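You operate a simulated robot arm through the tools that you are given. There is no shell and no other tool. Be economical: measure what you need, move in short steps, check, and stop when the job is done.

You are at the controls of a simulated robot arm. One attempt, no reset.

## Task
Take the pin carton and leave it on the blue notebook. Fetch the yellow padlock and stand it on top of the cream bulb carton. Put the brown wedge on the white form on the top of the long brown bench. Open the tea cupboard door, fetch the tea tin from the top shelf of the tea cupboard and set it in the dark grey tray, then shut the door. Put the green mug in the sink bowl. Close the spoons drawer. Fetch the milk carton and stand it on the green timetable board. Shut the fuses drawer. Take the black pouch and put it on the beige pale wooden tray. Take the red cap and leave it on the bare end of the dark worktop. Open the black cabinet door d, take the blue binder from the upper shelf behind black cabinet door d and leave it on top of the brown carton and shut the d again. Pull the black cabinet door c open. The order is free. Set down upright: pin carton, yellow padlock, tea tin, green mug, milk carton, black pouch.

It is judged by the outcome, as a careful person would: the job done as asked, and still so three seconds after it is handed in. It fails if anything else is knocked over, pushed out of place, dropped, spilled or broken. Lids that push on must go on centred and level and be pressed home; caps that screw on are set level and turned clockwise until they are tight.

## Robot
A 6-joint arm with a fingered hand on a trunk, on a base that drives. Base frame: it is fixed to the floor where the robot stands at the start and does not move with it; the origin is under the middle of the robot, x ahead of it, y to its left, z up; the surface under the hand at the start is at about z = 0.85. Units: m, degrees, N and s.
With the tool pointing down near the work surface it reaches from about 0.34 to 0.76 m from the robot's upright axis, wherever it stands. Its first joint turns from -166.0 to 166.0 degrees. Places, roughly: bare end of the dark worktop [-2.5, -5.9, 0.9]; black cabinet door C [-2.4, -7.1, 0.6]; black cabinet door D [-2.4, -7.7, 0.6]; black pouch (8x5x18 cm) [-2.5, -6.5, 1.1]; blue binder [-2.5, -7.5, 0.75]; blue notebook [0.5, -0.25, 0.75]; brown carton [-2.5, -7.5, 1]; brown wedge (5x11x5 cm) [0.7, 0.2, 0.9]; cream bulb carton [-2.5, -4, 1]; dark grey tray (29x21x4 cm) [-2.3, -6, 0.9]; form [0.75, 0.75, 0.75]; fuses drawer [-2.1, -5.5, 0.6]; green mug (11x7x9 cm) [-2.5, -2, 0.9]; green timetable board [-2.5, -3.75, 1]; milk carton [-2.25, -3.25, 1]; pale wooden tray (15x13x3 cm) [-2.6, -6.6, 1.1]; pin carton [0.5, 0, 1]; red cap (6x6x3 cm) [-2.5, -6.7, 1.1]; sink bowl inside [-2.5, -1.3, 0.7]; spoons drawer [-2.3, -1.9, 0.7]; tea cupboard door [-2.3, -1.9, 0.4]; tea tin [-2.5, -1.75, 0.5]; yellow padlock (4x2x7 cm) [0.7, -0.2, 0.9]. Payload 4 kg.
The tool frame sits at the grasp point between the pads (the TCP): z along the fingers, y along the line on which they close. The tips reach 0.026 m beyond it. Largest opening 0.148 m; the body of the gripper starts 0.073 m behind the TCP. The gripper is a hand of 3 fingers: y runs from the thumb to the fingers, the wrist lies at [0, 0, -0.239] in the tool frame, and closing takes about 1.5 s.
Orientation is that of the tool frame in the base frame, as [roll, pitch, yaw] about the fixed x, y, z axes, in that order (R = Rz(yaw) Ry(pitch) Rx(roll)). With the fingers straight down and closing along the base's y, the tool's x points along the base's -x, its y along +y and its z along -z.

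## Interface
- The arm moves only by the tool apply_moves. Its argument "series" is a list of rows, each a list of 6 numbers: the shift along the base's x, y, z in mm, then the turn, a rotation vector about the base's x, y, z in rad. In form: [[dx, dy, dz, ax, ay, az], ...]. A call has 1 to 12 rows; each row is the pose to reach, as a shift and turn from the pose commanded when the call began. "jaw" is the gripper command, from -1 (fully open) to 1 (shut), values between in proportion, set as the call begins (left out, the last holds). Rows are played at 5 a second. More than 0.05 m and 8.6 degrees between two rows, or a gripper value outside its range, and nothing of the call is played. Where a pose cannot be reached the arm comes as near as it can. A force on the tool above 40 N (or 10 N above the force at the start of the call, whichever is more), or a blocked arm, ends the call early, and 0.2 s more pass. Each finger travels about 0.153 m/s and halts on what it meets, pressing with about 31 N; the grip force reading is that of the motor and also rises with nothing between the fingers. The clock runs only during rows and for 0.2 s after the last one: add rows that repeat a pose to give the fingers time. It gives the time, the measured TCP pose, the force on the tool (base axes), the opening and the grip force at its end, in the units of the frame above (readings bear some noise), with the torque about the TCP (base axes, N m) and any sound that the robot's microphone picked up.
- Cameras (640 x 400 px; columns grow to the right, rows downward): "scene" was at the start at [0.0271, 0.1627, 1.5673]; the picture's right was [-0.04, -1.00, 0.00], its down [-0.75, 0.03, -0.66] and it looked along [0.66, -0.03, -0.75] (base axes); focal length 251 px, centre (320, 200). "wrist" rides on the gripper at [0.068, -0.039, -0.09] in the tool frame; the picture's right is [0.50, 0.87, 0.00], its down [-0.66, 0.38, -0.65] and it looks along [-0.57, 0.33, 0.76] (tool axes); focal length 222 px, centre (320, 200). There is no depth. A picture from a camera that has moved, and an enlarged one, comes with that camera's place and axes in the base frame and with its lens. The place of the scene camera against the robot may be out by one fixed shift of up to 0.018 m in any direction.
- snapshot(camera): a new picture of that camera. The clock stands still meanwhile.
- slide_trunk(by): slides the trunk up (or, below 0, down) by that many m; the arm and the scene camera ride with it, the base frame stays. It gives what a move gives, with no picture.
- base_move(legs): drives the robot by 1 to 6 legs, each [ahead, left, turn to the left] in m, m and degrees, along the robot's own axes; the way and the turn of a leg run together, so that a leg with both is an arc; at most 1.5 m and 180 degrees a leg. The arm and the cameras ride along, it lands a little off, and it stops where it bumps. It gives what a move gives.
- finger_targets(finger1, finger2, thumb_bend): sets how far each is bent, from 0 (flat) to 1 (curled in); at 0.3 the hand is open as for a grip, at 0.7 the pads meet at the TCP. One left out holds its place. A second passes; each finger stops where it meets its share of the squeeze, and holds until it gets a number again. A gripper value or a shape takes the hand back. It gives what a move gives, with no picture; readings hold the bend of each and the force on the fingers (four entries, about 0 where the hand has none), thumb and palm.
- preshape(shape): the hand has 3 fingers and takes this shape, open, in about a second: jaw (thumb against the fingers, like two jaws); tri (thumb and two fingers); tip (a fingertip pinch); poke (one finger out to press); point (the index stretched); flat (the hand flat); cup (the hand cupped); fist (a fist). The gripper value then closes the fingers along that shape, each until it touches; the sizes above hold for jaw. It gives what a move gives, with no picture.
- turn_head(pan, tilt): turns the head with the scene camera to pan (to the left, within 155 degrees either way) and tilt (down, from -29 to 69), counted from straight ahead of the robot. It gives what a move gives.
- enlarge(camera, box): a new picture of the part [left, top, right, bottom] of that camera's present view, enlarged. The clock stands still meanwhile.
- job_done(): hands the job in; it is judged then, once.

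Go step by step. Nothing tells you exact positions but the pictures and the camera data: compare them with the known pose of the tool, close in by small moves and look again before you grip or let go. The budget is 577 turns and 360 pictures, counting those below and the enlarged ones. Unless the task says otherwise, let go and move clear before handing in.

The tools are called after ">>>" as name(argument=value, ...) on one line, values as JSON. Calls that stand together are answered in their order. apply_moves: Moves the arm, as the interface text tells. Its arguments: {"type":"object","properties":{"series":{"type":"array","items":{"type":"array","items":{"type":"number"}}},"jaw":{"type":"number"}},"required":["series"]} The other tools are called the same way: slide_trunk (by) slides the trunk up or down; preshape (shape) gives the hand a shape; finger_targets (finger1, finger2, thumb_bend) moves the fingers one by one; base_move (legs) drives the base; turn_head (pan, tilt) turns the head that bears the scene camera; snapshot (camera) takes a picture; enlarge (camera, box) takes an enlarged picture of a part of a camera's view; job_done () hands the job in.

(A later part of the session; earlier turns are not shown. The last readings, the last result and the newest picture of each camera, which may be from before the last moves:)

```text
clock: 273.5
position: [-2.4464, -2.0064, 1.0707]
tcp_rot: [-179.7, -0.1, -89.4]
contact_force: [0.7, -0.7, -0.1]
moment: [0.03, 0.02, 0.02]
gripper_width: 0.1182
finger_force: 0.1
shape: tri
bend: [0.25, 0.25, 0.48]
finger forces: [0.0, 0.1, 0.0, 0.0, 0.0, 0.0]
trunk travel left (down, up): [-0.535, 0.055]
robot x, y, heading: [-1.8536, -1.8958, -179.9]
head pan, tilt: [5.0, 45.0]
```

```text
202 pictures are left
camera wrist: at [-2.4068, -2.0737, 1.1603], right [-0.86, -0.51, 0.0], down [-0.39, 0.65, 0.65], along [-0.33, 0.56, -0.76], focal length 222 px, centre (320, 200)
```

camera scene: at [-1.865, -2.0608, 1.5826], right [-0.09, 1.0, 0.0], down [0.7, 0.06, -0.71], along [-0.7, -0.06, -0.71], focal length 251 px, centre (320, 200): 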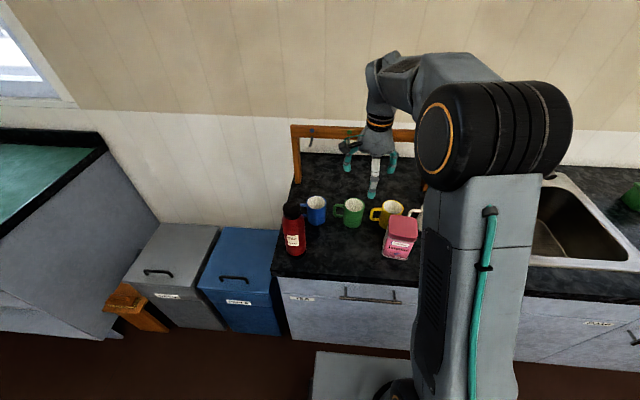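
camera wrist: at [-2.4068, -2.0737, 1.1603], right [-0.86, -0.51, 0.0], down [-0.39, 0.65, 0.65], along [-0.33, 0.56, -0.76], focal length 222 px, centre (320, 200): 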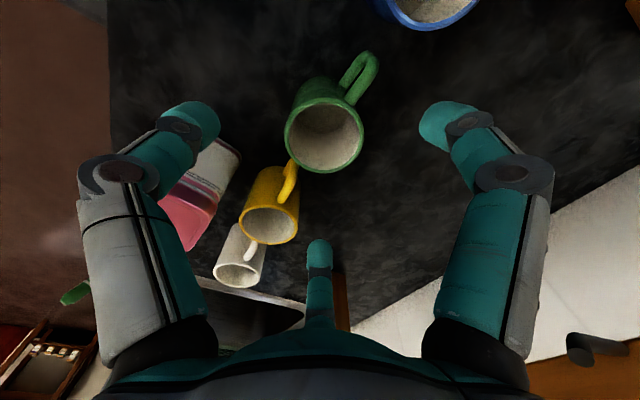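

>>> apply_moves(series=[[-2, -2, -20, 0, 0, -0.07], [-2, -2, -45, 0, 0, -0.14], [-2, -2, -45, 0, 0, -0.14]], jaw=-0.45)

>>> snapshot(camera="wrist")

```text
clock: 274.3
position: [-2.4482, -2.0073, 1.0236]
tcp_rot: [-179.8, -0.1, -97.5]
contact_force: [-0.5, -1.4, 0.2]
moment: [0.0, -0.01, -0.02]
gripper_width: 0.1081
finger_force: 0.0
shape: tri
bend: [0.27, 0.27, 0.59]
finger forces: [0.0, 0.0, 0.0, 0.0, 0.0, 0.1]
trunk travel left (down, up): [-0.535, 0.055]
robot x, y, heading: [-1.8513, -1.8973, -179.8]
head pan, tilt: [5.0, 45.0]
```

```text
201 pictures are left
camera wrist: at [-2.418, -2.0795, 1.1144], right [-0.92, -0.38, 0.0], down [-0.29, 0.7, 0.65], along [-0.25, 0.6, -0.76], focal length 222 px, centre (320, 200)
```

wrist: 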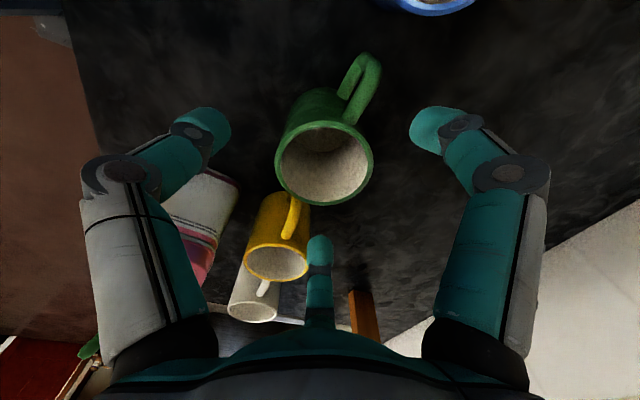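

>>> apply_moves(series=[[-1, -5, -20, 0, 0, 0], [-1, -5, -45, 0, 0, 0], [-1, -5, -68, 0, 0, 0], [-1, -5, -68, 0, 0, 0]])

>>> snapshot(camera="wrist")

```text
clock: 275.3
position: [-2.4493, -2.0123, 0.9566]
tcp_rot: [-179.8, -0.1, -97.3]
contact_force: [0.6, -0.1, -1.1]
moment: [0.0, 0.0, 0.02]
gripper_width: 0.1077
finger_force: 0.1
shape: tri
bend: [0.27, 0.27, 0.59]
finger forces: [0.0, 0.0, 0.0, 0.0, 0.1, 0.0]
trunk travel left (down, up): [-0.535, 0.055]
robot x, y, heading: [-1.8568, -1.896, -179.8]
head pan, tilt: [5.0, 45.0]
```

```text
200 pictures are left
camera wrist: at [-2.4194, -2.085, 1.0466], right [-0.92, -0.38, 0.0], down [-0.29, 0.7, 0.65], along [-0.25, 0.6, -0.76], focal length 222 px, centre (320, 200)
```

wrist: 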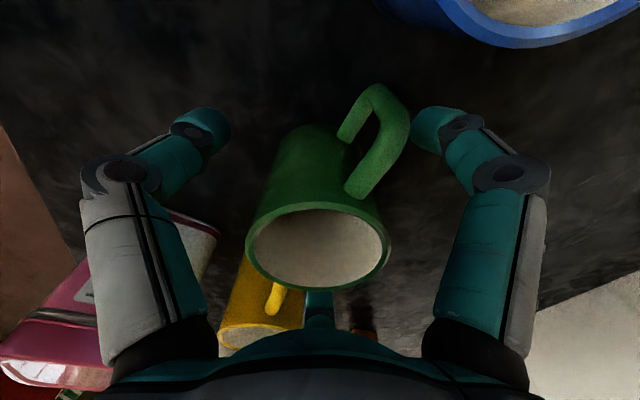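

>>> apply_moves(series=[[0, 0, 0, 0, 0, 0], [0, 0, 0, 0, 0, 0], [0, 0, 0, 0, 0, 0], [0, 0, 0, 0, 0, 0], [0, 0, 0, 0, 0, 0], [0, 0, 0, 0, 0, 0]], jaw=0.6)

>>> snapshot(camera="wrist")

```text
clock: 276.7
position: [-2.4502, -2.0136, 0.955]
tcp_rot: [-179.9, -0.1, -97.4]
contact_force: [-0.9, -0.1, 0.1]
moment: [-0.01, 0.02, -0.02]
gripper_width: 0.056
finger_force: 31.2
shape: tri
bend: [0.77, 0.41, 0.7]
finger forces: [27.2, 28.2, 0.1, 0.0, 28.1, 0.0]
trunk travel left (down, up): [-0.535, 0.055]
robot x, y, heading: [-1.855, -1.8982, -180.0]
head pan, tilt: [5.0, 45.0]
```

```text
199 pictures are left
camera wrist: at [-2.4195, -2.085, 1.0468], right [-0.92, -0.38, 0.0], down [-0.29, 0.7, 0.65], along [-0.25, 0.6, -0.76], focal length 222 px, centre (320, 200)
```

wrist: 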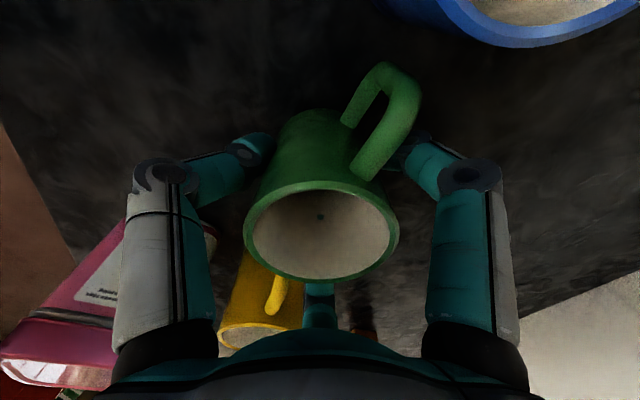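

>>> apply_moves(series=[[0, 0, 20, 0, 0, 0], [0, 0, 60, 0, 0, 0], [0, 0, 105, 0, 0, 0], [0, 0, 150, 0, 0, 0], [0, 0, 195, 0, 0, 0], [50, 0, 195, 0, 0, 0], [50, 0, 195, 0, 0, 0]])

>>> base_move(legs=[[0, -0.5, 0]])

>>> snapshot(camera="scene")

>>> snapshot(camera="wrist")

```text
clock: 278.3
position: [-2.3994, -2.0123, 1.1517]
tcp_rot: [-179.9, -0.2, -97.3]
contact_force: [0.2, -0.1, -2.1]
moment: [-0.01, 0.0, 0.01]
gripper_width: 0.0555
finger_force: 31.0
shape: tri
bend: [0.77, 0.41, 0.7]
finger forces: [27.6, 28.3, 0.0, 0.1, 28.5, 0.1]
trunk travel left (down, up): [-0.535, 0.055]
robot x, y, heading: [-1.8522, -1.8977, -180.0]
head pan, tilt: [5.0, 45.0]
```

```text
clock: 281.3
position: [-2.4015, -1.5167, 1.1516]
tcp_rot: [-179.8, -0.2, -97.1]
contact_force: [0.9, 0.2, -0.6]
moment: [-0.01, -0.02, 0.01]
gripper_width: 0.0555
finger_force: 30.6
shape: tri
bend: [0.77, 0.41, 0.7]
finger forces: [27.4, 28.3, 0.0, 0.1, 28.4, 0.1]
trunk travel left (down, up): [-0.535, 0.055]
robot x, y, heading: [-1.8548, -1.3959, -179.7]
head pan, tilt: [5.0, 45.0]
```

```text
198 pictures are left
camera scene: at [-1.8658, -1.5619, 1.5827], right [-0.09, 1.0, 0.0], down [0.7, 0.07, -0.71], along [-0.7, -0.07, -0.71], focal length 251 px, centre (320, 200)
```

scene: 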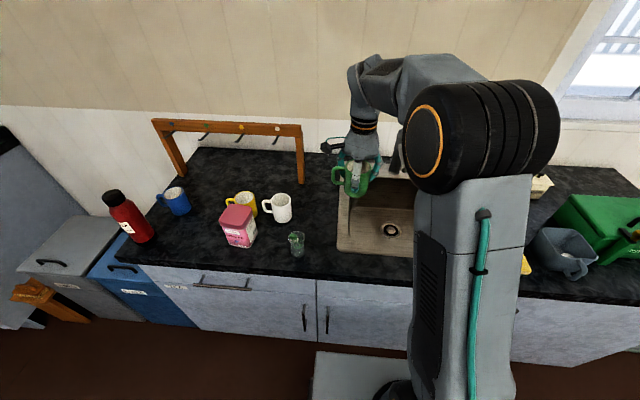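

```text
197 pictures are left
camera wrist: at [-2.3707, -1.5886, 1.2418], right [-0.92, -0.39, 0.0], down [-0.3, 0.7, 0.65], along [-0.25, 0.6, -0.76], focal length 222 px, centre (320, 200)
```

wrist: 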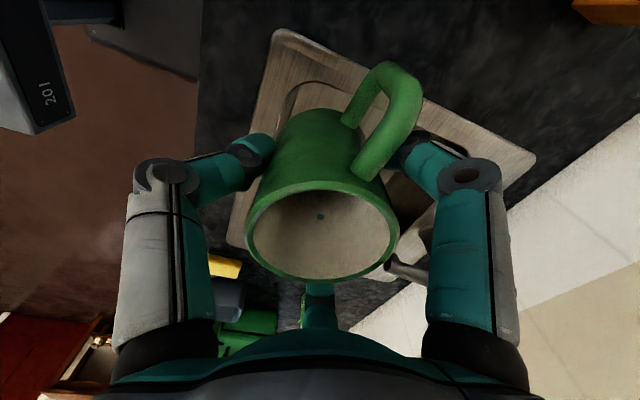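

>>> apply_moves(series=[[-8, 10, 0, 0, 0, 0.143], [-16, 20, 0, 0, 0, 0.286], [-24, 30, 0, 0, 0, 0.429], [-32, 40, 0, 0, 0, 0.571], [-40, 50, 0, 0, 0, 0.714], [-48, 60, 0, 0, 0, 0.857], [-56, 70, 0, 0, 0, 1.0], [-64, 80, 0, 0, 0, 1.143], [-72, 90, 0, 0, 0, 1.286], [-80, 100, 0, 0, 0, 1.43], [-88, 107, 0, 0, 0, 1.571], [-88, 107, 0, 0, 0, 1.571]])

>>> snapshot(camera="wrist")

>>> snapshot(camera="scene")

```text
clock: 283.9
position: [-2.4896, -1.4104, 1.1512]
tcp_rot: [-179.8, -0.2, -7.0]
contact_force: [0.4, 0.8, -2.0]
moment: [0.0, 0.0, 0.0]
gripper_width: 0.056
finger_force: 30.6
shape: tri
bend: [0.77, 0.41, 0.7]
finger forces: [27.4, 28.2, 0.1, 0.0, 28.3, 0.1]
trunk travel left (down, up): [-0.535, 0.055]
robot x, y, heading: [-1.8522, -1.397, -179.4]
head pan, tilt: [5.0, 45.0]
```

```text
196 pictures are left
camera wrist: at [-2.4182, -1.3799, 1.2411], right [0.39, -0.92, 0.0], down [-0.7, -0.3, 0.65], along [-0.6, -0.25, -0.76], focal length 222 px, centre (320, 200)
```

wrist: 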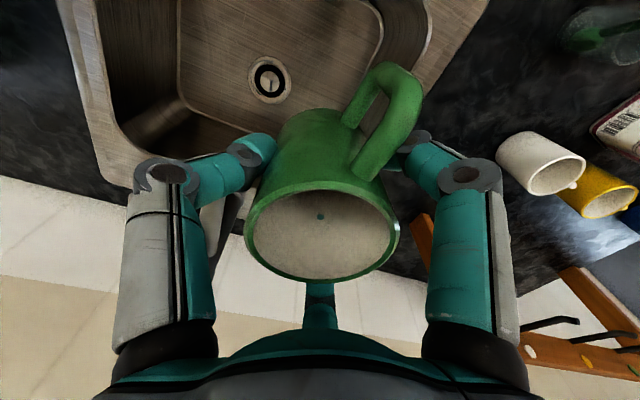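

```text
195 pictures are left
camera scene: at [-1.8659, -1.562, 1.5827], right [-0.09, 1.0, 0.0], down [0.7, 0.07, -0.71], along [-0.7, -0.07, -0.71], focal length 251 px, centre (320, 200)
```

scene: 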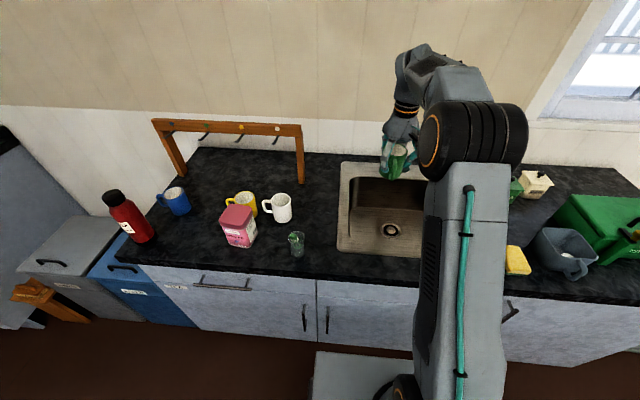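

>>> apply_moves(series=[[0, 15, -40, 0, 0, 0], [0, 15, -80, 0, 0, 0], [0, 15, -120, 0, 0, 0], [0, 15, -160, 0, 0, 0], [0, 15, -200, 0, 0, 0], [0, 15, -240, 0, 0, 0], [0, 15, -280, 0, 0, 0], [0, 15, -310, 0, 0, 0], [0, 15, -310, 0, 0, 0]])

>>> snapshot(camera="wrist")

>>> enlarge(camera="scene", box=[320, 100, 480, 280])

```text
clock: 285.9
position: [-2.4889, -1.3949, 0.8414]
tcp_rot: [-179.7, -0.3, -7.0]
contact_force: [0.4, -0.6, -3.0]
moment: [-0.04, 0.02, -0.02]
gripper_width: 0.0557
finger_force: 30.7
shape: tri
bend: [0.77, 0.41, 0.7]
finger forces: [27.5, 28.3, 0.1, 0.0, 27.9, 0.0]
trunk travel left (down, up): [-0.535, 0.055]
robot x, y, heading: [-1.8522, -1.3947, -179.5]
head pan, tilt: [5.0, 45.0]
```

```text
194 pictures are left
camera wrist: at [-2.4179, -1.3654, 0.932], right [0.39, -0.92, 0.0], down [-0.7, -0.3, 0.65], along [-0.6, -0.25, -0.76], focal length 222 px, centre (320, 200)
```

wrist: 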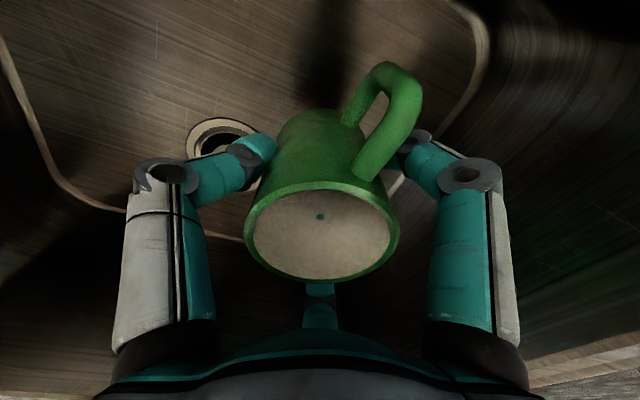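

```text
2.22 times, centred on (400, 190) of scene
camera zoom: at [-1.866, -1.562, 1.5827], right [-0.09, 1.0, 0.0], down [0.7, 0.07, -0.71], along [-0.7, -0.07, -0.71], focal length 558 px, centre (142, 222)
```

zoom: 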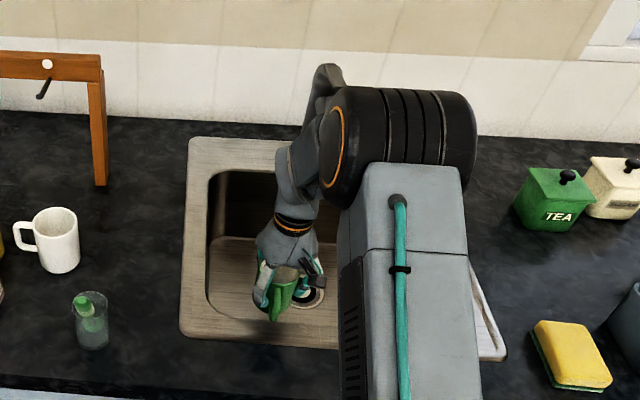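

>>> apply_moves(series=[[0, 0, -12, 0, 0, 0], [0, 0, -24, 0, 0, 0], [0, 0, -34, 0, 0, 0], [0, 0, -42, 0, 0, 0], [0, 0, -49, 0, 0, 0], [0, 0, -55, 0, 0, 0], [0, 0, -61, 0, 0, 0], [0, 0, -67, 0, 0, 0], [0, 0, -73, 0, 0, 0]])

```text
clock: 287.6
position: [-2.4905, -1.3948, 0.7838]
tcp_rot: [-179.9, 0.5, -7.2]
contact_force: [7.1, 0.3, 25.5]
moment: [0.11, -0.27, -0.14]
gripper_width: 0.0579
finger_force: 30.8
shape: tri
bend: [0.78, 0.77, 0.69]
finger forces: [33.7, 31.2, 0.1, 0.0, 34.0, 0.0]
trunk travel left (down, up): [-0.535, 0.055]
robot x, y, heading: [-1.8535, -1.3962, -179.5]
head pan, tilt: [5.0, 45.0]
stopped in row 8: the force on the tool passed its limit at 46 N (the readings are from after the stop); the commanded pose is now the measured one
```

Mug is on the bowl floor. Release with a small opening and lift.

>>> apply_moves(series=[[0, 0, 2, 0, 0, 0], [0, 0, 2, 0, 0, 0]])

>>> apply_moves(series=[[0, 0, 0, 0, 0, 0], [0, 0, 0, 0, 0, 0], [0, 0, 0, 0, 0, 0], [0, 0, 0, 0, 0, 0]], jaw=-0.2)

>>> snapshot(camera="wrist")

```text
clock: 288.2
position: [-2.4915, -1.3955, 0.7848]
tcp_rot: [-179.9, 0.4, -7.1]
contact_force: [3.6, 1.7, 23.9]
moment: [0.15, -0.19, -0.07]
gripper_width: 0.0581
finger_force: 30.8
shape: tri
bend: [0.78, 0.77, 0.69]
finger forces: [32.5, 31.8, 0.0, 0.0, 34.7, 0.0]
trunk travel left (down, up): [-0.535, 0.055]
robot x, y, heading: [-1.8547, -1.3979, -179.5]
head pan, tilt: [5.0, 45.0]
```

```text
clock: 289.2
position: [-2.4913, -1.3953, 0.7813]
tcp_rot: [-179.8, 0.4, -7.1]
contact_force: [0.0, 0.1, 0.5]
moment: [0.05, -0.03, -0.01]
gripper_width: 0.0883
finger_force: 0.0
shape: tri
bend: [0.32, 0.32, 0.7]
finger forces: [0.0, 0.1, 0.1, 0.0, 0.1, 0.0]
trunk travel left (down, up): [-0.535, 0.055]
robot x, y, heading: [-1.8536, -1.3983, -179.5]
head pan, tilt: [5.0, 45.0]
```

```text
192 pictures are left
camera wrist: at [-2.4186, -1.3653, 0.8718], right [0.39, -0.92, 0.0], down [-0.69, -0.3, 0.66], along [-0.61, -0.25, -0.75], focal length 222 px, centre (320, 200)
```

wrist: 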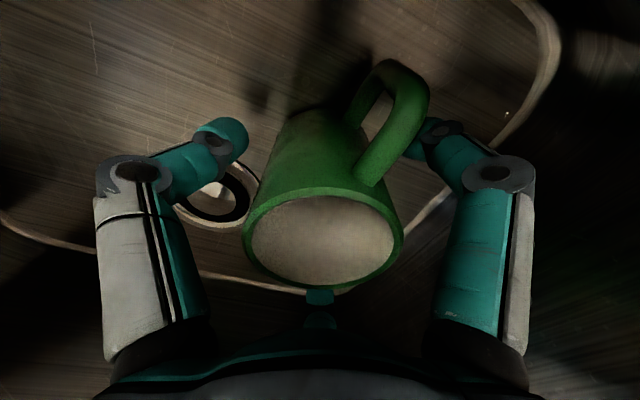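

>>> apply_moves(series=[[0, 0, 0, 0, 0, 0], [0, 0, 0, 0, 0, 0], [0, 0, 15, 0, 0, 0], [0, 0, 30, 0, 0, 0], [0, 0, 50, 0, 0, 0], [0, 0, 80, 0, 0, 0], [0, 0, 120, 0, 0, 0], [0, 0, 160, 0, 0, 0], [0, 0, 200, 0, 0, 0], [0, 0, 250, 0, 0, 0], [0, 0, 300, 0, 0, 0], [0, 0, 350, 0, 0, 0]], jaw=-0.35)

>>> snapshot(camera="wrist")

```text
clock: 291.9
position: [-2.4897, -1.3953, 1.1335]
tcp_rot: [-180.0, 0.3, -7.1]
contact_force: [-0.1, -0.9, -0.2]
moment: [0.0, 0.02, 0.01]
gripper_width: 0.0997
finger_force: 0.1
shape: tri
bend: [0.29, 0.29, 0.72]
finger forces: [0.0, 0.0, 0.0, 0.0, 0.0, 0.0]
trunk travel left (down, up): [-0.535, 0.055]
robot x, y, heading: [-1.8563, -1.3992, -179.8]
head pan, tilt: [5.0, 45.0]
```

```text
191 pictures are left
camera wrist: at [-2.4183, -1.3646, 1.2231], right [0.39, -0.92, 0.0], down [-0.69, -0.3, 0.66], along [-0.61, -0.25, -0.75], focal length 222 px, centre (320, 200)
```

wrist: 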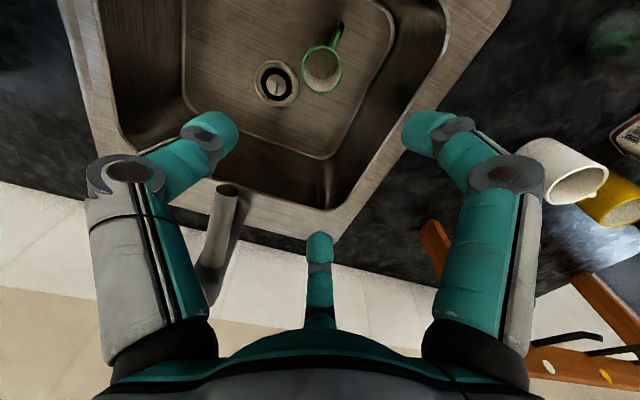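

>>> base_move(legs=[[0, 0.4, 0]])

>>> apply_moves(series=[[40, -20, 0, 0, 0, 0.04], [80, -40, 0, 0, 0, 0.08], [120, -60, 0, 0, 0, 0.12], [150, -75, 0, 0, 0, 0.12], [150, -75, 0, 0, 0, 0.12]], jaw=-0.6)

>>> snapshot(camera="wrist")

```text
clock: 294.3
position: [-2.4882, -1.7948, 1.1332]
tcp_rot: [-179.9, 0.3, -7.0]
contact_force: [-0.3, 0.6, 0.2]
moment: [0.01, 0.0, 0.04]
gripper_width: 0.0995
finger_force: 0.1
shape: tri
bend: [0.29, 0.29, 0.72]
finger forces: [0.0, 0.0, 0.0, 0.0, 0.1, 0.0]
trunk travel left (down, up): [-0.535, 0.055]
robot x, y, heading: [-1.8541, -1.7928, -179.7]
head pan, tilt: [5.0, 45.0]
```

```text
clock: 295.5
position: [-2.3369, -1.8694, 1.1355]
tcp_rot: [-179.9, 0.3, -0.1]
contact_force: [0.7, 0.2, 0.1]
moment: [0.02, 0.02, 0.04]
gripper_width: 0.1182
finger_force: 0.1
shape: tri
bend: [0.25, 0.26, 0.48]
finger forces: [0.0, 0.0, 0.1, 0.0, 0.0, 0.0]
trunk travel left (down, up): [-0.535, 0.055]
robot x, y, heading: [-1.851, -1.7936, -179.8]
head pan, tilt: [5.0, 45.0]
```

```text
190 pictures are left
camera wrist: at [-2.2691, -1.8306, 1.2245], right [0.5, -0.87, 0.0], down [-0.65, -0.38, 0.66], along [-0.57, -0.32, -0.75], focal length 222 px, centre (320, 200)
```

wrist: 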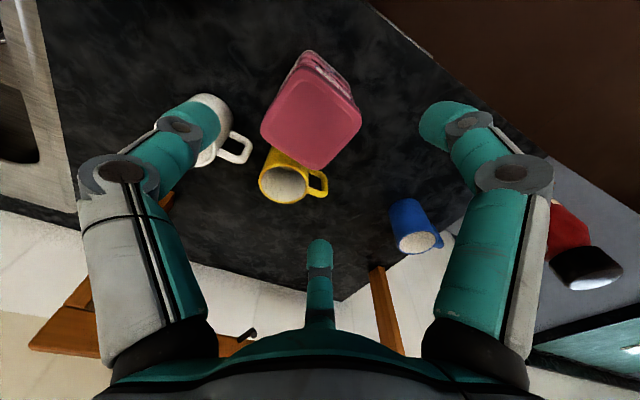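

>>> apply_moves(series=[[-5, 2, -40, 0, 0, -0.05], [-10, 4, -80, 0, 0, -0.096], [-10, 4, -110, 0, 0, -0.096], [-10, 4, -110, 0, 0, -0.096]], jaw=-0.5)

>>> snapshot(camera="wrist")

```text
clock: 296.5
position: [-2.348, -1.8662, 1.0225]
tcp_rot: [-179.9, 0.2, -5.7]
contact_force: [0.6, 0.5, -0.9]
moment: [0.01, -0.01, 0.01]
gripper_width: 0.1112
finger_force: 0.0
shape: tri
bend: [0.26, 0.26, 0.55]
finger forces: [0.0, 0.0, 0.0, 0.0, 0.0, 0.0]
trunk travel left (down, up): [-0.535, 0.055]
robot x, y, heading: [-1.8516, -1.798, -179.6]
head pan, tilt: [5.0, 45.0]
```

```text
189 pictures are left
camera wrist: at [-2.2769, -1.8341, 1.1129], right [0.41, -0.91, 0.0], down [-0.69, -0.31, 0.66], along [-0.6, -0.27, -0.75], focal length 222 px, centre (320, 200)
```

wrist: 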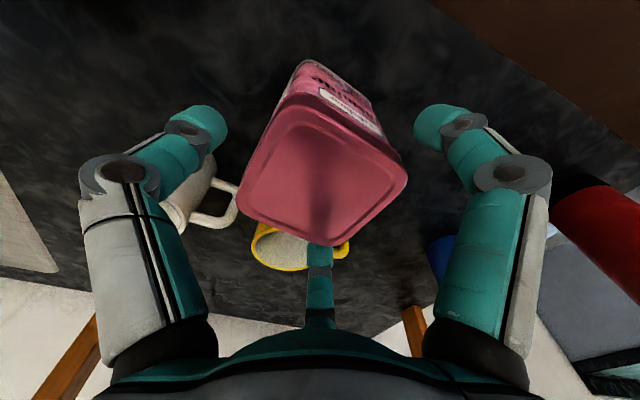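

>>> apply_moves(series=[[2, 0, -20, 0, 0, 0], [2, 0, -45, 0, 0, 0], [2, 0, -65, 0, 0, 0], [2, 0, -65, 0, 0, 0]])

>>> apply_moves(series=[[0, 0, 0, 0, 0, 0], [0, 0, 0, 0, 0, 0], [0, 0, 0, 0, 0, 0], [0, 0, 0, 0, 0, 0], [0, 0, 0, 0, 0, 0], [0, 0, 0, 0, 0, 0]], jaw=0.7)

>>> snapshot(camera="wrist")

```text
clock: 297.7
position: [-2.3497, -1.8646, 0.9607]
tcp_rot: [179.9, 1.0, -5.6]
contact_force: [-0.2, -0.9, 21.6]
moment: [-0.51, 0.3, 0.02]
gripper_width: 0.1114
finger_force: 0.0
shape: tri
bend: [0.24, 0.21, 0.55]
finger forces: [10.1, 15.4, 0.0, 0.0, 0.0, 0.1]
trunk travel left (down, up): [-0.535, 0.055]
robot x, y, heading: [-1.8526, -1.7969, -179.5]
head pan, tilt: [5.0, 45.0]
stopped in row 4: the force on the tool passed its limit at 41 N (the readings are from after the stop); the commanded pose is now the measured one
```

```text
clock: 298.4
position: [-2.3493, -1.8666, 0.9605]
tcp_rot: [179.9, 1.1, -5.7]
contact_force: [3.5, -2.7, 20.7]
moment: [0.15, -0.01, -0.1]
gripper_width: 0.0745
finger_force: 30.9
shape: tri
bend: [0.32, 0.8, 0.7]
finger forces: [58.9, 61.7, 0.0, 0.0, 31.4, 0.0]
trunk travel left (down, up): [-0.535, 0.055]
robot x, y, heading: [-1.8543, -1.7943, -179.6]
head pan, tilt: [5.0, 45.0]
stopped in row 3: the force on the tool passed its limit at 41 N (the readings are from after the stop); the commanded pose is now the measured one
```

```text
188 pictures are left
camera wrist: at [-2.2761, -1.8334, 1.0506], right [0.41, -0.91, -0.01], down [-0.68, -0.31, 0.67], along [-0.61, -0.27, -0.74], focal length 222 px, centre (320, 200)
```

wrist: 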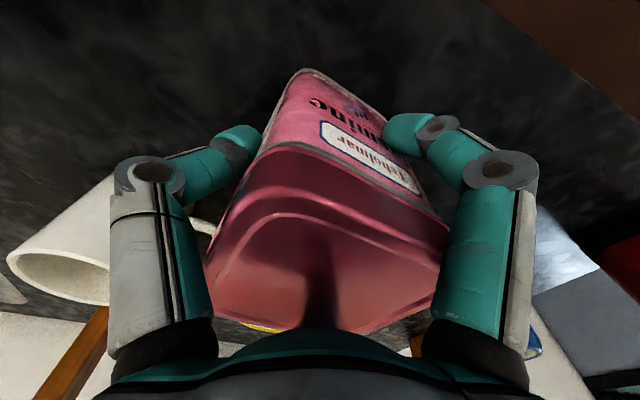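

>>> apply_moves(series=[[0, 0, 4, 0, 0, 0], [0, 0, 8, 0, 0, 0], [0, 0, 8, 0, 0, 0]])

>>> snapshot(camera="wrist")

>>> enlarge(camera="scene", box=[240, 120, 420, 280])

```text
clock: 299.2
position: [-2.3506, -1.8644, 0.9682]
tcp_rot: [179.8, 0.9, -5.7]
contact_force: [-0.2, 0.6, -2.0]
moment: [0.03, -0.03, 0.0]
gripper_width: 0.0744
finger_force: 30.6
shape: tri
bend: [0.32, 0.8, 0.7]
finger forces: [51.8, 56.4, 0.0, 0.0, 30.0, 0.0]
trunk travel left (down, up): [-0.535, 0.055]
robot x, y, heading: [-1.8498, -1.7961, -179.7]
head pan, tilt: [5.0, 45.0]
```

```text
187 pictures are left
camera wrist: at [-2.2773, -1.8323, 1.0573], right [0.41, -0.91, -0.01], down [-0.68, -0.31, 0.66], along [-0.61, -0.27, -0.75], focal length 222 px, centre (320, 200)
```

wrist: 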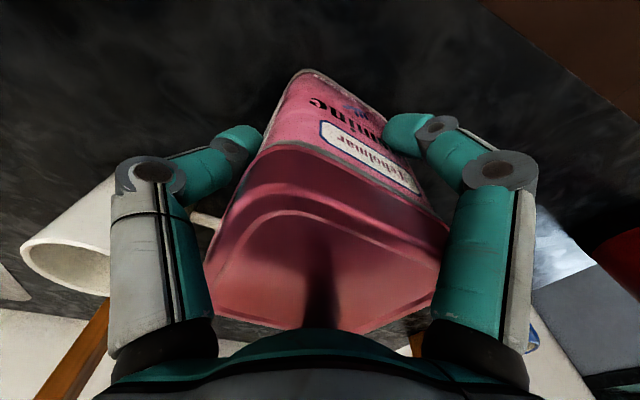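

```text
2.50 times, centred on (330, 200) of scene
camera zoom: at [-1.863, -1.9609, 1.5826], right [-0.09, 1.0, 0.0], down [0.7, 0.07, -0.71], along [-0.7, -0.07, -0.71], focal length 628 px, centre (295, 200)
```

zoom: 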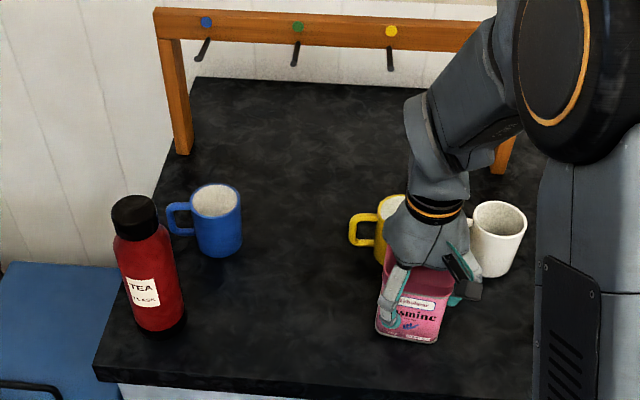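

>>> apply_moves(series=[[0, 0, 30, 0, 0, 0], [0, 0, 70, 0, 0, 0], [0, 0, 110, 0, 0, 0], [0, 0, 150, 0, 0, 0], [0, 0, 180, 0, 0, 0], [30, 0, 190, 0, 0, 0]])

>>> snapshot(camera="wrist")

>>> base_move(legs=[[-0.65, 0, 0], [0, 1.5, 0], [0, 1.5, 0], [0, 1.0, 0]])

>>> turn_head(pan=10, tilt=30)

>>> snapshot(camera="scene")

```text
clock: 300.6
position: [-2.3226, -1.865, 1.1587]
tcp_rot: [180.0, 0.8, -5.7]
contact_force: [0.1, 0.1, -2.0]
moment: [0.01, 0.02, -0.02]
gripper_width: 0.0742
finger_force: 30.4
shape: tri
bend: [0.32, 0.8, 0.7]
finger forces: [49.6, 53.5, 0.0, 0.1, 29.7, 0.0]
trunk travel left (down, up): [-0.535, 0.055]
robot x, y, heading: [-1.8514, -1.7928, -179.5]
head pan, tilt: [5.0, 45.0]
```

```text
185 pictures are left
camera wrist: at [-2.249, -1.8328, 1.2482], right [0.41, -0.91, -0.01], down [-0.68, -0.31, 0.66], along [-0.61, -0.27, -0.75], focal length 222 px, centre (320, 200)
```

wrist: 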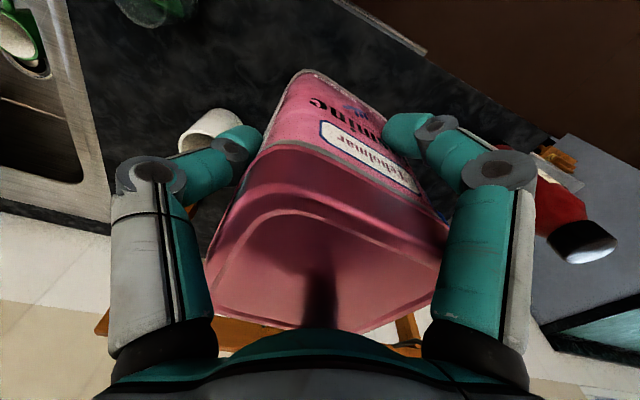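

```text
clock: 323.1
position: [-1.6274, -5.8747, 1.1592]
tcp_rot: [179.9, 0.9, -6.2]
contact_force: [0.0, -0.3, -2.7]
moment: [0.05, 0.0, 0.0]
gripper_width: 0.0741
finger_force: 30.8
shape: tri
bend: [0.32, 0.8, 0.7]
finger forces: [49.4, 53.0, 0.0, 0.0, 29.6, 0.1]
trunk travel left (down, up): [-0.535, 0.055]
robot x, y, heading: [-1.16, -5.8102, 180.2]
head pan, tilt: [5.0, 45.0]
```

```text
clock: 323.9
position: [-1.6281, -5.8761, 1.1587]
tcp_rot: [179.8, 0.8, -6.2]
contact_force: [0.0, 0.1, -2.8]
moment: [-0.03, 0.04, 0.02]
gripper_width: 0.074
finger_force: 30.9
shape: tri
bend: [0.32, 0.8, 0.7]
finger forces: [49.4, 53.2, 0.0, 0.1, 29.6, 0.0]
trunk travel left (down, up): [-0.535, 0.055]
robot x, y, heading: [-1.1529, -5.8112, 179.8]
head pan, tilt: [10.0, 30.0]
```

```text
184 pictures are left
camera scene: at [-1.1776, -5.9841, 1.6052], right [-0.17, 0.99, 0.0], down [0.49, 0.09, -0.87], along [-0.85, -0.15, -0.5], focal length 251 px, centre (320, 200)
```

scene: 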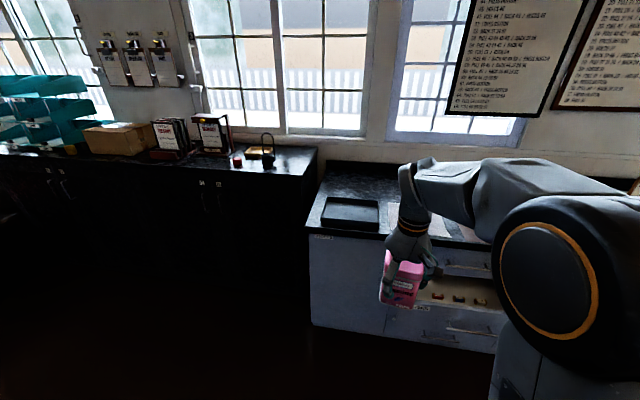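

>>> base_move(legs=[[0.45, 0.12, 0]])

>>> snapshot(camera="wrist")

>>> snapshot(camera="scene")

```text
clock: 326.7
position: [-2.0779, -5.9991, 1.1582]
tcp_rot: [179.9, 0.9, -5.7]
contact_force: [-0.3, 0.1, -2.7]
moment: [0.02, 0.0, -0.01]
gripper_width: 0.0743
finger_force: 31.5
shape: tri
bend: [0.32, 0.8, 0.7]
finger forces: [49.5, 53.1, 0.0, 0.0, 29.6, 0.0]
trunk travel left (down, up): [-0.535, 0.055]
robot x, y, heading: [-1.6036, -5.9376, -179.9]
head pan, tilt: [10.0, 30.0]
```

```text
183 pictures are left
camera wrist: at [-2.0051, -5.9673, 1.2478], right [0.41, -0.91, -0.01], down [-0.68, -0.31, 0.66], along [-0.61, -0.27, -0.75], focal length 222 px, centre (320, 200)
```

wrist: 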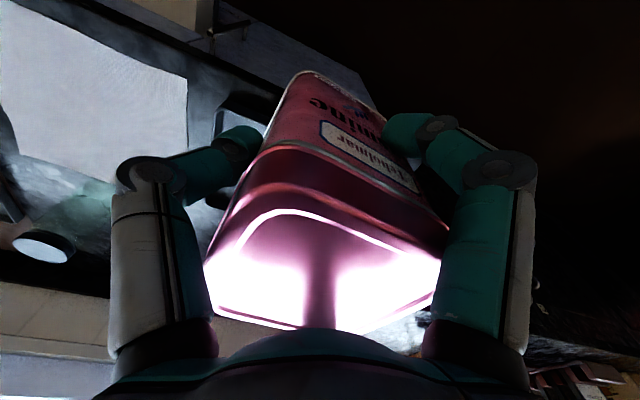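

```text
182 pictures are left
camera scene: at [-1.6269, -6.1045, 1.6052], right [-0.18, 0.98, 0.0], down [0.49, 0.09, -0.87], along [-0.85, -0.16, -0.5], focal length 251 px, centre (320, 200)
```

scene: 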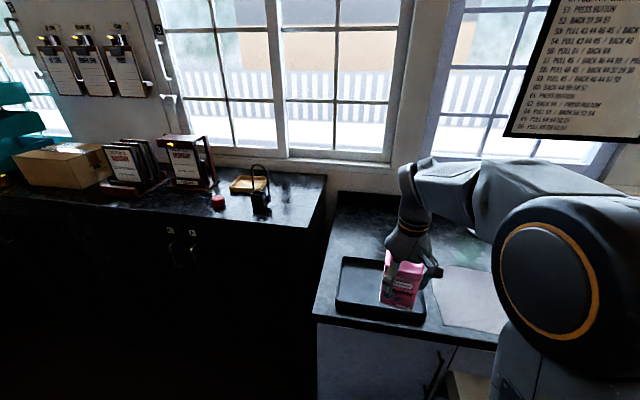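

>>> apply_moves(series=[[-40, -3, 0, 0, 0, 0.03], [-80, -6, 0, 0, 0, 0.06], [-120, -9, 0, 0, 0, 0.095], [-165, -11, 0, 0, 0, 0.095], [-165, -11, -40, 0, 0, 0.095], [-165, -11, -80, 0, 0, 0.095], [-165, -11, -120, 0, 0, 0.095], [-165, -11, -120, 0, 0, 0.095]])

>>> snapshot(camera="wrist")

>>> enlarge(camera="scene", box=[310, 200, 510, 350])

```text
clock: 328.5
position: [-2.2442, -6.0093, 1.0395]
tcp_rot: [179.9, 0.9, -0.4]
contact_force: [-0.5, 0.0, -1.8]
moment: [0.02, 0.01, 0.01]
gripper_width: 0.0737
finger_force: 30.9
shape: tri
bend: [0.32, 0.8, 0.7]
finger forces: [47.7, 50.8, 0.0, 0.0, 29.5, 0.0]
trunk travel left (down, up): [-0.535, 0.055]
robot x, y, heading: [-1.6054, -5.9292, -179.6]
head pan, tilt: [10.0, 30.0]
```

```text
181 pictures are left
camera wrist: at [-2.1745, -5.9704, 1.1291], right [0.5, -0.87, -0.01], down [-0.65, -0.37, 0.66], along [-0.58, -0.33, -0.75], focal length 222 px, centre (320, 200)
```

wrist: 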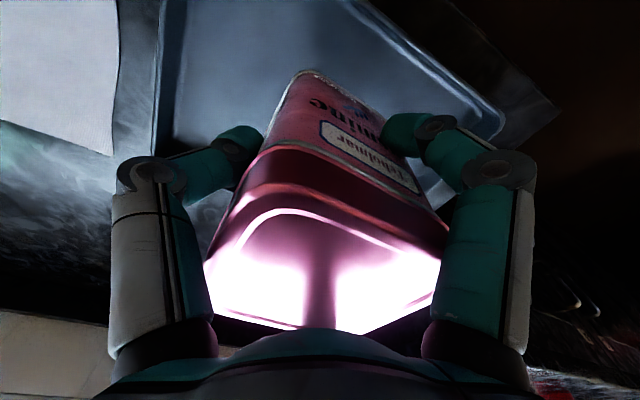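

```text
2.67 times, centred on (410, 275) of scene
camera zoom: at [-1.6269, -6.1044, 1.6053], right [-0.18, 0.98, 0.0], down [0.49, 0.09, -0.87], along [-0.85, -0.16, -0.5], focal length 670 px, centre (80, 0)
```

zoom: 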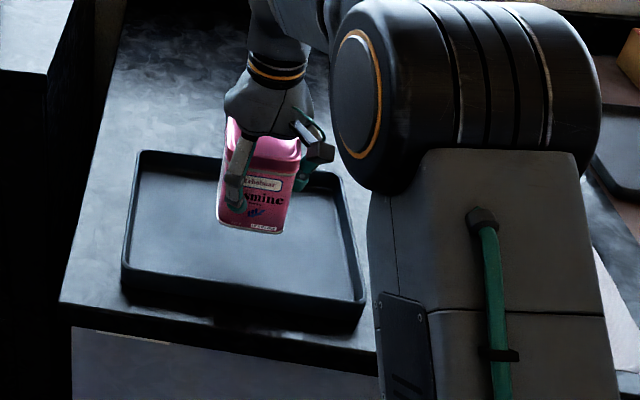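

>>> apply_moves(series=[[-24, -5, 0, 0, 0, 0], [-24, -5, -30, 0, 0, 0], [-24, -5, -55, 0, 0, 0], [-24, -5, -65, 0, 0, 0], [-24, -5, -70, 0, 0, 0], [-24, -5, -75, 0, 0, 0], [-24, -5, -80, 0, 0, 0], [-24, -5, -85, 0, 0, 0], [-24, -5, -90, 0, 0, 0]])

>>> enlarge(camera="scene", box=[310, 200, 510, 350])

```text
clock: 330.1
position: [-2.2691, -6.016, 0.9681]
tcp_rot: [179.7, 1.8, -0.3]
contact_force: [2.8, -0.4, 19.7]
moment: [0.48, -0.96, -0.14]
gripper_width: 0.0735
finger_force: 30.9
shape: tri
bend: [0.32, 0.8, 0.7]
finger forces: [54.5, 52.7, 0.0, 0.0, 33.6, 0.1]
trunk travel left (down, up): [-0.535, 0.055]
robot x, y, heading: [-1.6101, -5.9378, -179.6]
head pan, tilt: [10.0, 30.0]
stopped in row 8: the force on the tool passed its limit at 45 N (the readings are from after the stop); the commanded pose is now the measured one
```

```text
2.67 times, centred on (410, 275) of scene
camera zoom: at [-1.6241, -6.1042, 1.6055], right [-0.18, 0.98, 0.0], down [0.49, 0.09, -0.87], along [-0.85, -0.16, -0.5], focal length 670 px, centre (80, 0)
```

zoom: 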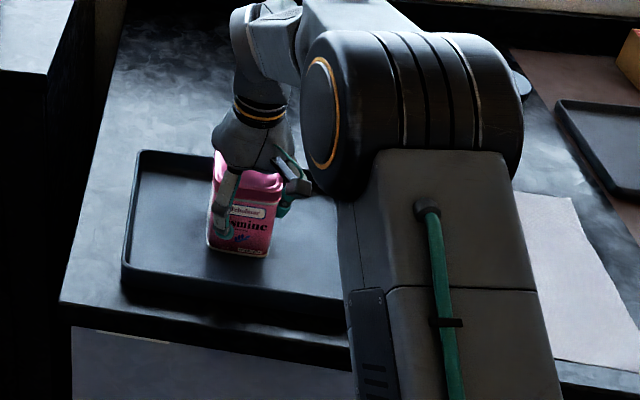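

On the tray floor. Release and lift.

>>> apply_moves(series=[[0, 0, 2, 0, 0, 0], [0, 0, 2, 0, 0, 0], [0, 0, 2, 0, 0, 0], [0, 0, 2, 0, 0, 0], [0, 0, 2, 0, 0, 0]], jaw=-0.6)

>>> apply_moves(series=[[0, 0, 15, 0, 0, 0], [0, 0, 30, 0, 0, 0], [0, 0, 60, 0, 0, 0], [0, 0, 100, 0, 0, 0], [0, 0, 140, 0, 0, 0], [0, 0, 180, 0, 0, 0], [0, 0, 200, 0, 0, 0]])

>>> snapshot(camera="wrist")

>>> enlarge(camera="scene", box=[310, 200, 510, 350])

```text
clock: 331.4
position: [-2.2684, -6.0157, 0.9659]
tcp_rot: [179.8, 1.6, -0.2]
contact_force: [-0.2, -0.2, 10.5]
moment: [-0.27, -0.06, -0.03]
gripper_width: 0.1185
finger_force: 0.1
shape: tri
bend: [0.23, 0.23, 0.48]
finger forces: [7.7, 7.3, 0.1, 0.0, 0.0, 0.1]
trunk travel left (down, up): [-0.535, 0.055]
robot x, y, heading: [-1.605, -5.9312, -179.6]
head pan, tilt: [10.0, 30.0]
```

```text
clock: 332.9
position: [-2.2713, -6.0162, 1.168]
tcp_rot: [179.8, 1.5, -0.3]
contact_force: [-0.7, -0.1, 0.1]
moment: [0.02, 0.0, 0.0]
gripper_width: 0.1182
finger_force: 0.1
shape: tri
bend: [0.25, 0.25, 0.48]
finger forces: [0.1, 0.1, 0.0, 0.0, 0.0, 0.0]
trunk travel left (down, up): [-0.535, 0.055]
robot x, y, heading: [-1.6103, -5.9304, -179.3]
head pan, tilt: [10.0, 30.0]
```

```text
178 pictures are left
camera wrist: at [-2.2002, -5.9766, 1.2542], right [0.5, -0.87, -0.01], down [-0.64, -0.37, 0.67], along [-0.59, -0.33, -0.74], focal length 222 px, centre (320, 200)
```

wrist: 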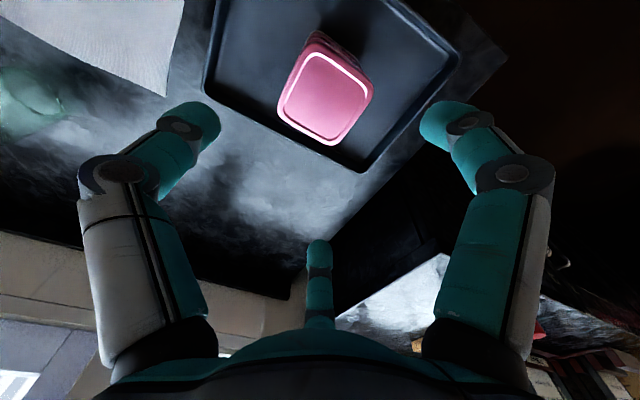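

```text
2.67 times, centred on (410, 275) of scene
camera zoom: at [-1.6265, -6.1044, 1.6053], right [-0.18, 0.98, 0.0], down [0.49, 0.09, -0.87], along [-0.85, -0.16, -0.5], focal length 670 px, centre (80, 0)
```

zoom: 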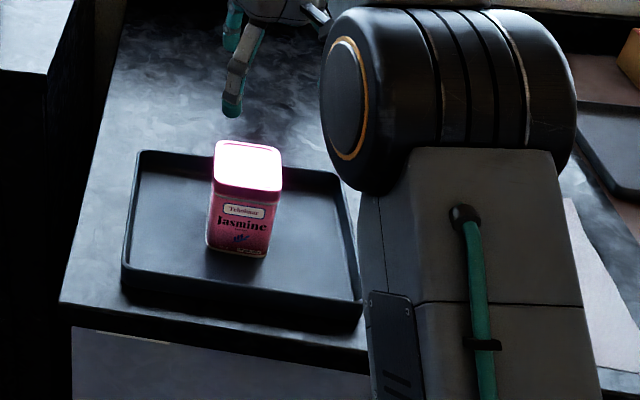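

Tea tin is in the tray. Next to the black cabinet tops; back off, go left and look.

>>> base_move(legs=[[-0.25, 0, 0], [0, 0.72, 0]])

>>> turn_head(pan=5, tilt=35)

>>> snapshot(camera="scene")

```text
clock: 338.2
position: [-2.0141, -6.718, 1.1674]
tcp_rot: [179.9, 1.5, -0.5]
contact_force: [0.8, -0.1, 0.8]
moment: [-0.02, 0.01, -0.03]
gripper_width: 0.1183
finger_force: 0.0
shape: tri
bend: [0.25, 0.25, 0.48]
finger forces: [0.0, 0.0, 0.0, 0.0, 0.0, 0.0]
trunk travel left (down, up): [-0.535, 0.055]
robot x, y, heading: [-1.3504, -6.6344, -180.0]
head pan, tilt: [10.0, 30.0]
```

```text
clock: 338.9
position: [-2.0147, -6.7179, 1.1643]
tcp_rot: [179.8, 1.5, -0.4]
contact_force: [0.3, 1.3, -0.7]
moment: [0.0, 0.01, 0.03]
gripper_width: 0.1181
finger_force: 0.0
shape: tri
bend: [0.25, 0.25, 0.48]
finger forces: [0.0, 0.0, 0.0, 0.0, 0.0, 0.0]
trunk travel left (down, up): [-0.535, 0.055]
robot x, y, heading: [-1.3504, -6.6305, -180.0]
head pan, tilt: [5.0, 35.0]
```

```text
176 pictures are left
camera scene: at [-1.3697, -6.8002, 1.5975], right [-0.09, 1.0, 0.0], down [0.57, 0.05, -0.82], along [-0.82, -0.08, -0.57], focal length 251 px, centre (320, 200)
```

scene: 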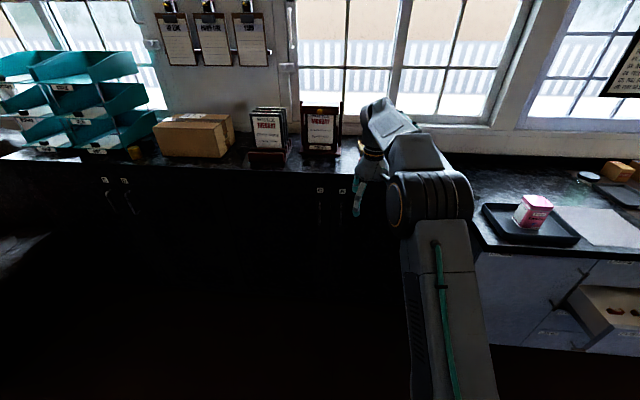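

>>> apply_moves(series=[[0, -45, 10, -0.0, 0, 0], [10, -90, 20, 0, 0, 0], [20, -135, 30, 0, 0, 0], [30, -180, 30, 0, 0, 0], [40, -225, 30, 0, 0, 0], [50, -270, 30, 0, 0, 0]])

>>> turn_head(pan=-10, tilt=35)

>>> snapshot(camera="scene")

```text
clock: 340.3
position: [-1.9457, -6.9883, 1.1842]
tcp_rot: [178.7, 2.0, -0.9]
contact_force: [-0.5, -1.7, -0.3]
moment: [0.04, 0.01, 0.02]
gripper_width: 0.1184
finger_force: 0.2
shape: tri
bend: [0.25, 0.25, 0.48]
finger forces: [0.0, 0.0, 0.1, 0.1, 0.0, 0.1]
out of reach, approached as far as the arm can: row 5, 6
trunk travel left (down, up): [-0.535, 0.055]
robot x, y, heading: [-1.3528, -6.6401, -179.9]
head pan, tilt: [5.0, 35.0]
```

```text
clock: 341.1
position: [-1.9483, -6.9853, 1.1846]
tcp_rot: [178.6, 1.9, -1.0]
contact_force: [-0.1, 1.1, -0.2]
moment: [-0.02, -0.01, 0.0]
gripper_width: 0.1183
finger_force: 0.1
shape: tri
bend: [0.25, 0.25, 0.48]
finger forces: [0.0, 0.1, 0.0, 0.0, 0.0, 0.1]
trunk travel left (down, up): [-0.535, 0.055]
robot x, y, heading: [-1.3506, -6.6349, -179.8]
head pan, tilt: [-10.0, 35.0]
```

```text
175 pictures are left
camera scene: at [-1.3688, -6.7772, 1.5975], right [0.17, 0.99, 0.0], down [0.57, -0.1, -0.82], along [-0.81, 0.14, -0.57], focal length 251 px, centre (320, 200)
```

scene: 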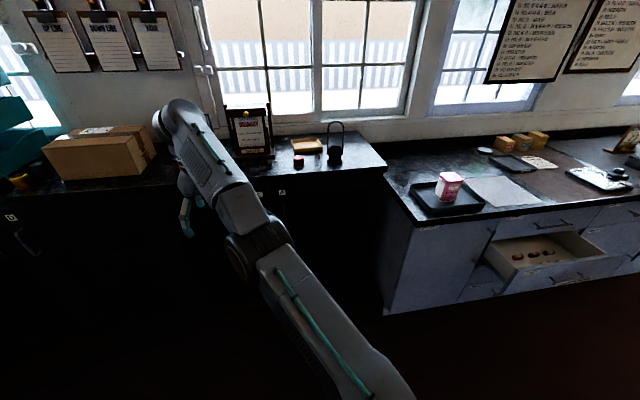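

>>> enlarge(camera="scene", box=[220, 90, 400, 190])

>>> enlarge(camera="scene", box=[380, 140, 640, 310])

```text
3.56 times, centred on (310, 140) of scene
camera zoom: at [-1.3688, -6.7772, 1.5975], right [0.17, 0.99, 0.0], down [0.57, -0.1, -0.82], along [-0.81, 0.14, -0.57], focal length 893 px, centre (356, 413)
```

zoom: 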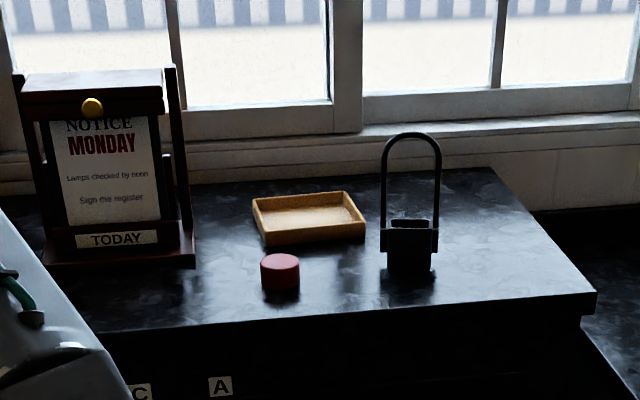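

```text
2.35 times, centred on (510, 225) of scene
camera zoom: at [-1.3688, -6.7772, 1.5975], right [0.17, 0.99, 0.0], down [0.57, -0.1, -0.82], along [-0.81, 0.14, -0.57], focal length 591 px, centre (-127, 141)
```

zoom: 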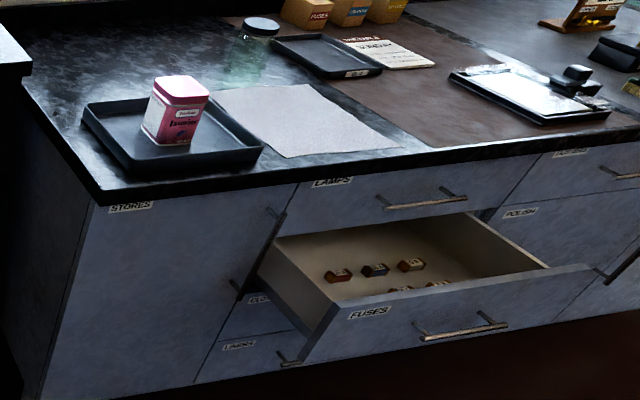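

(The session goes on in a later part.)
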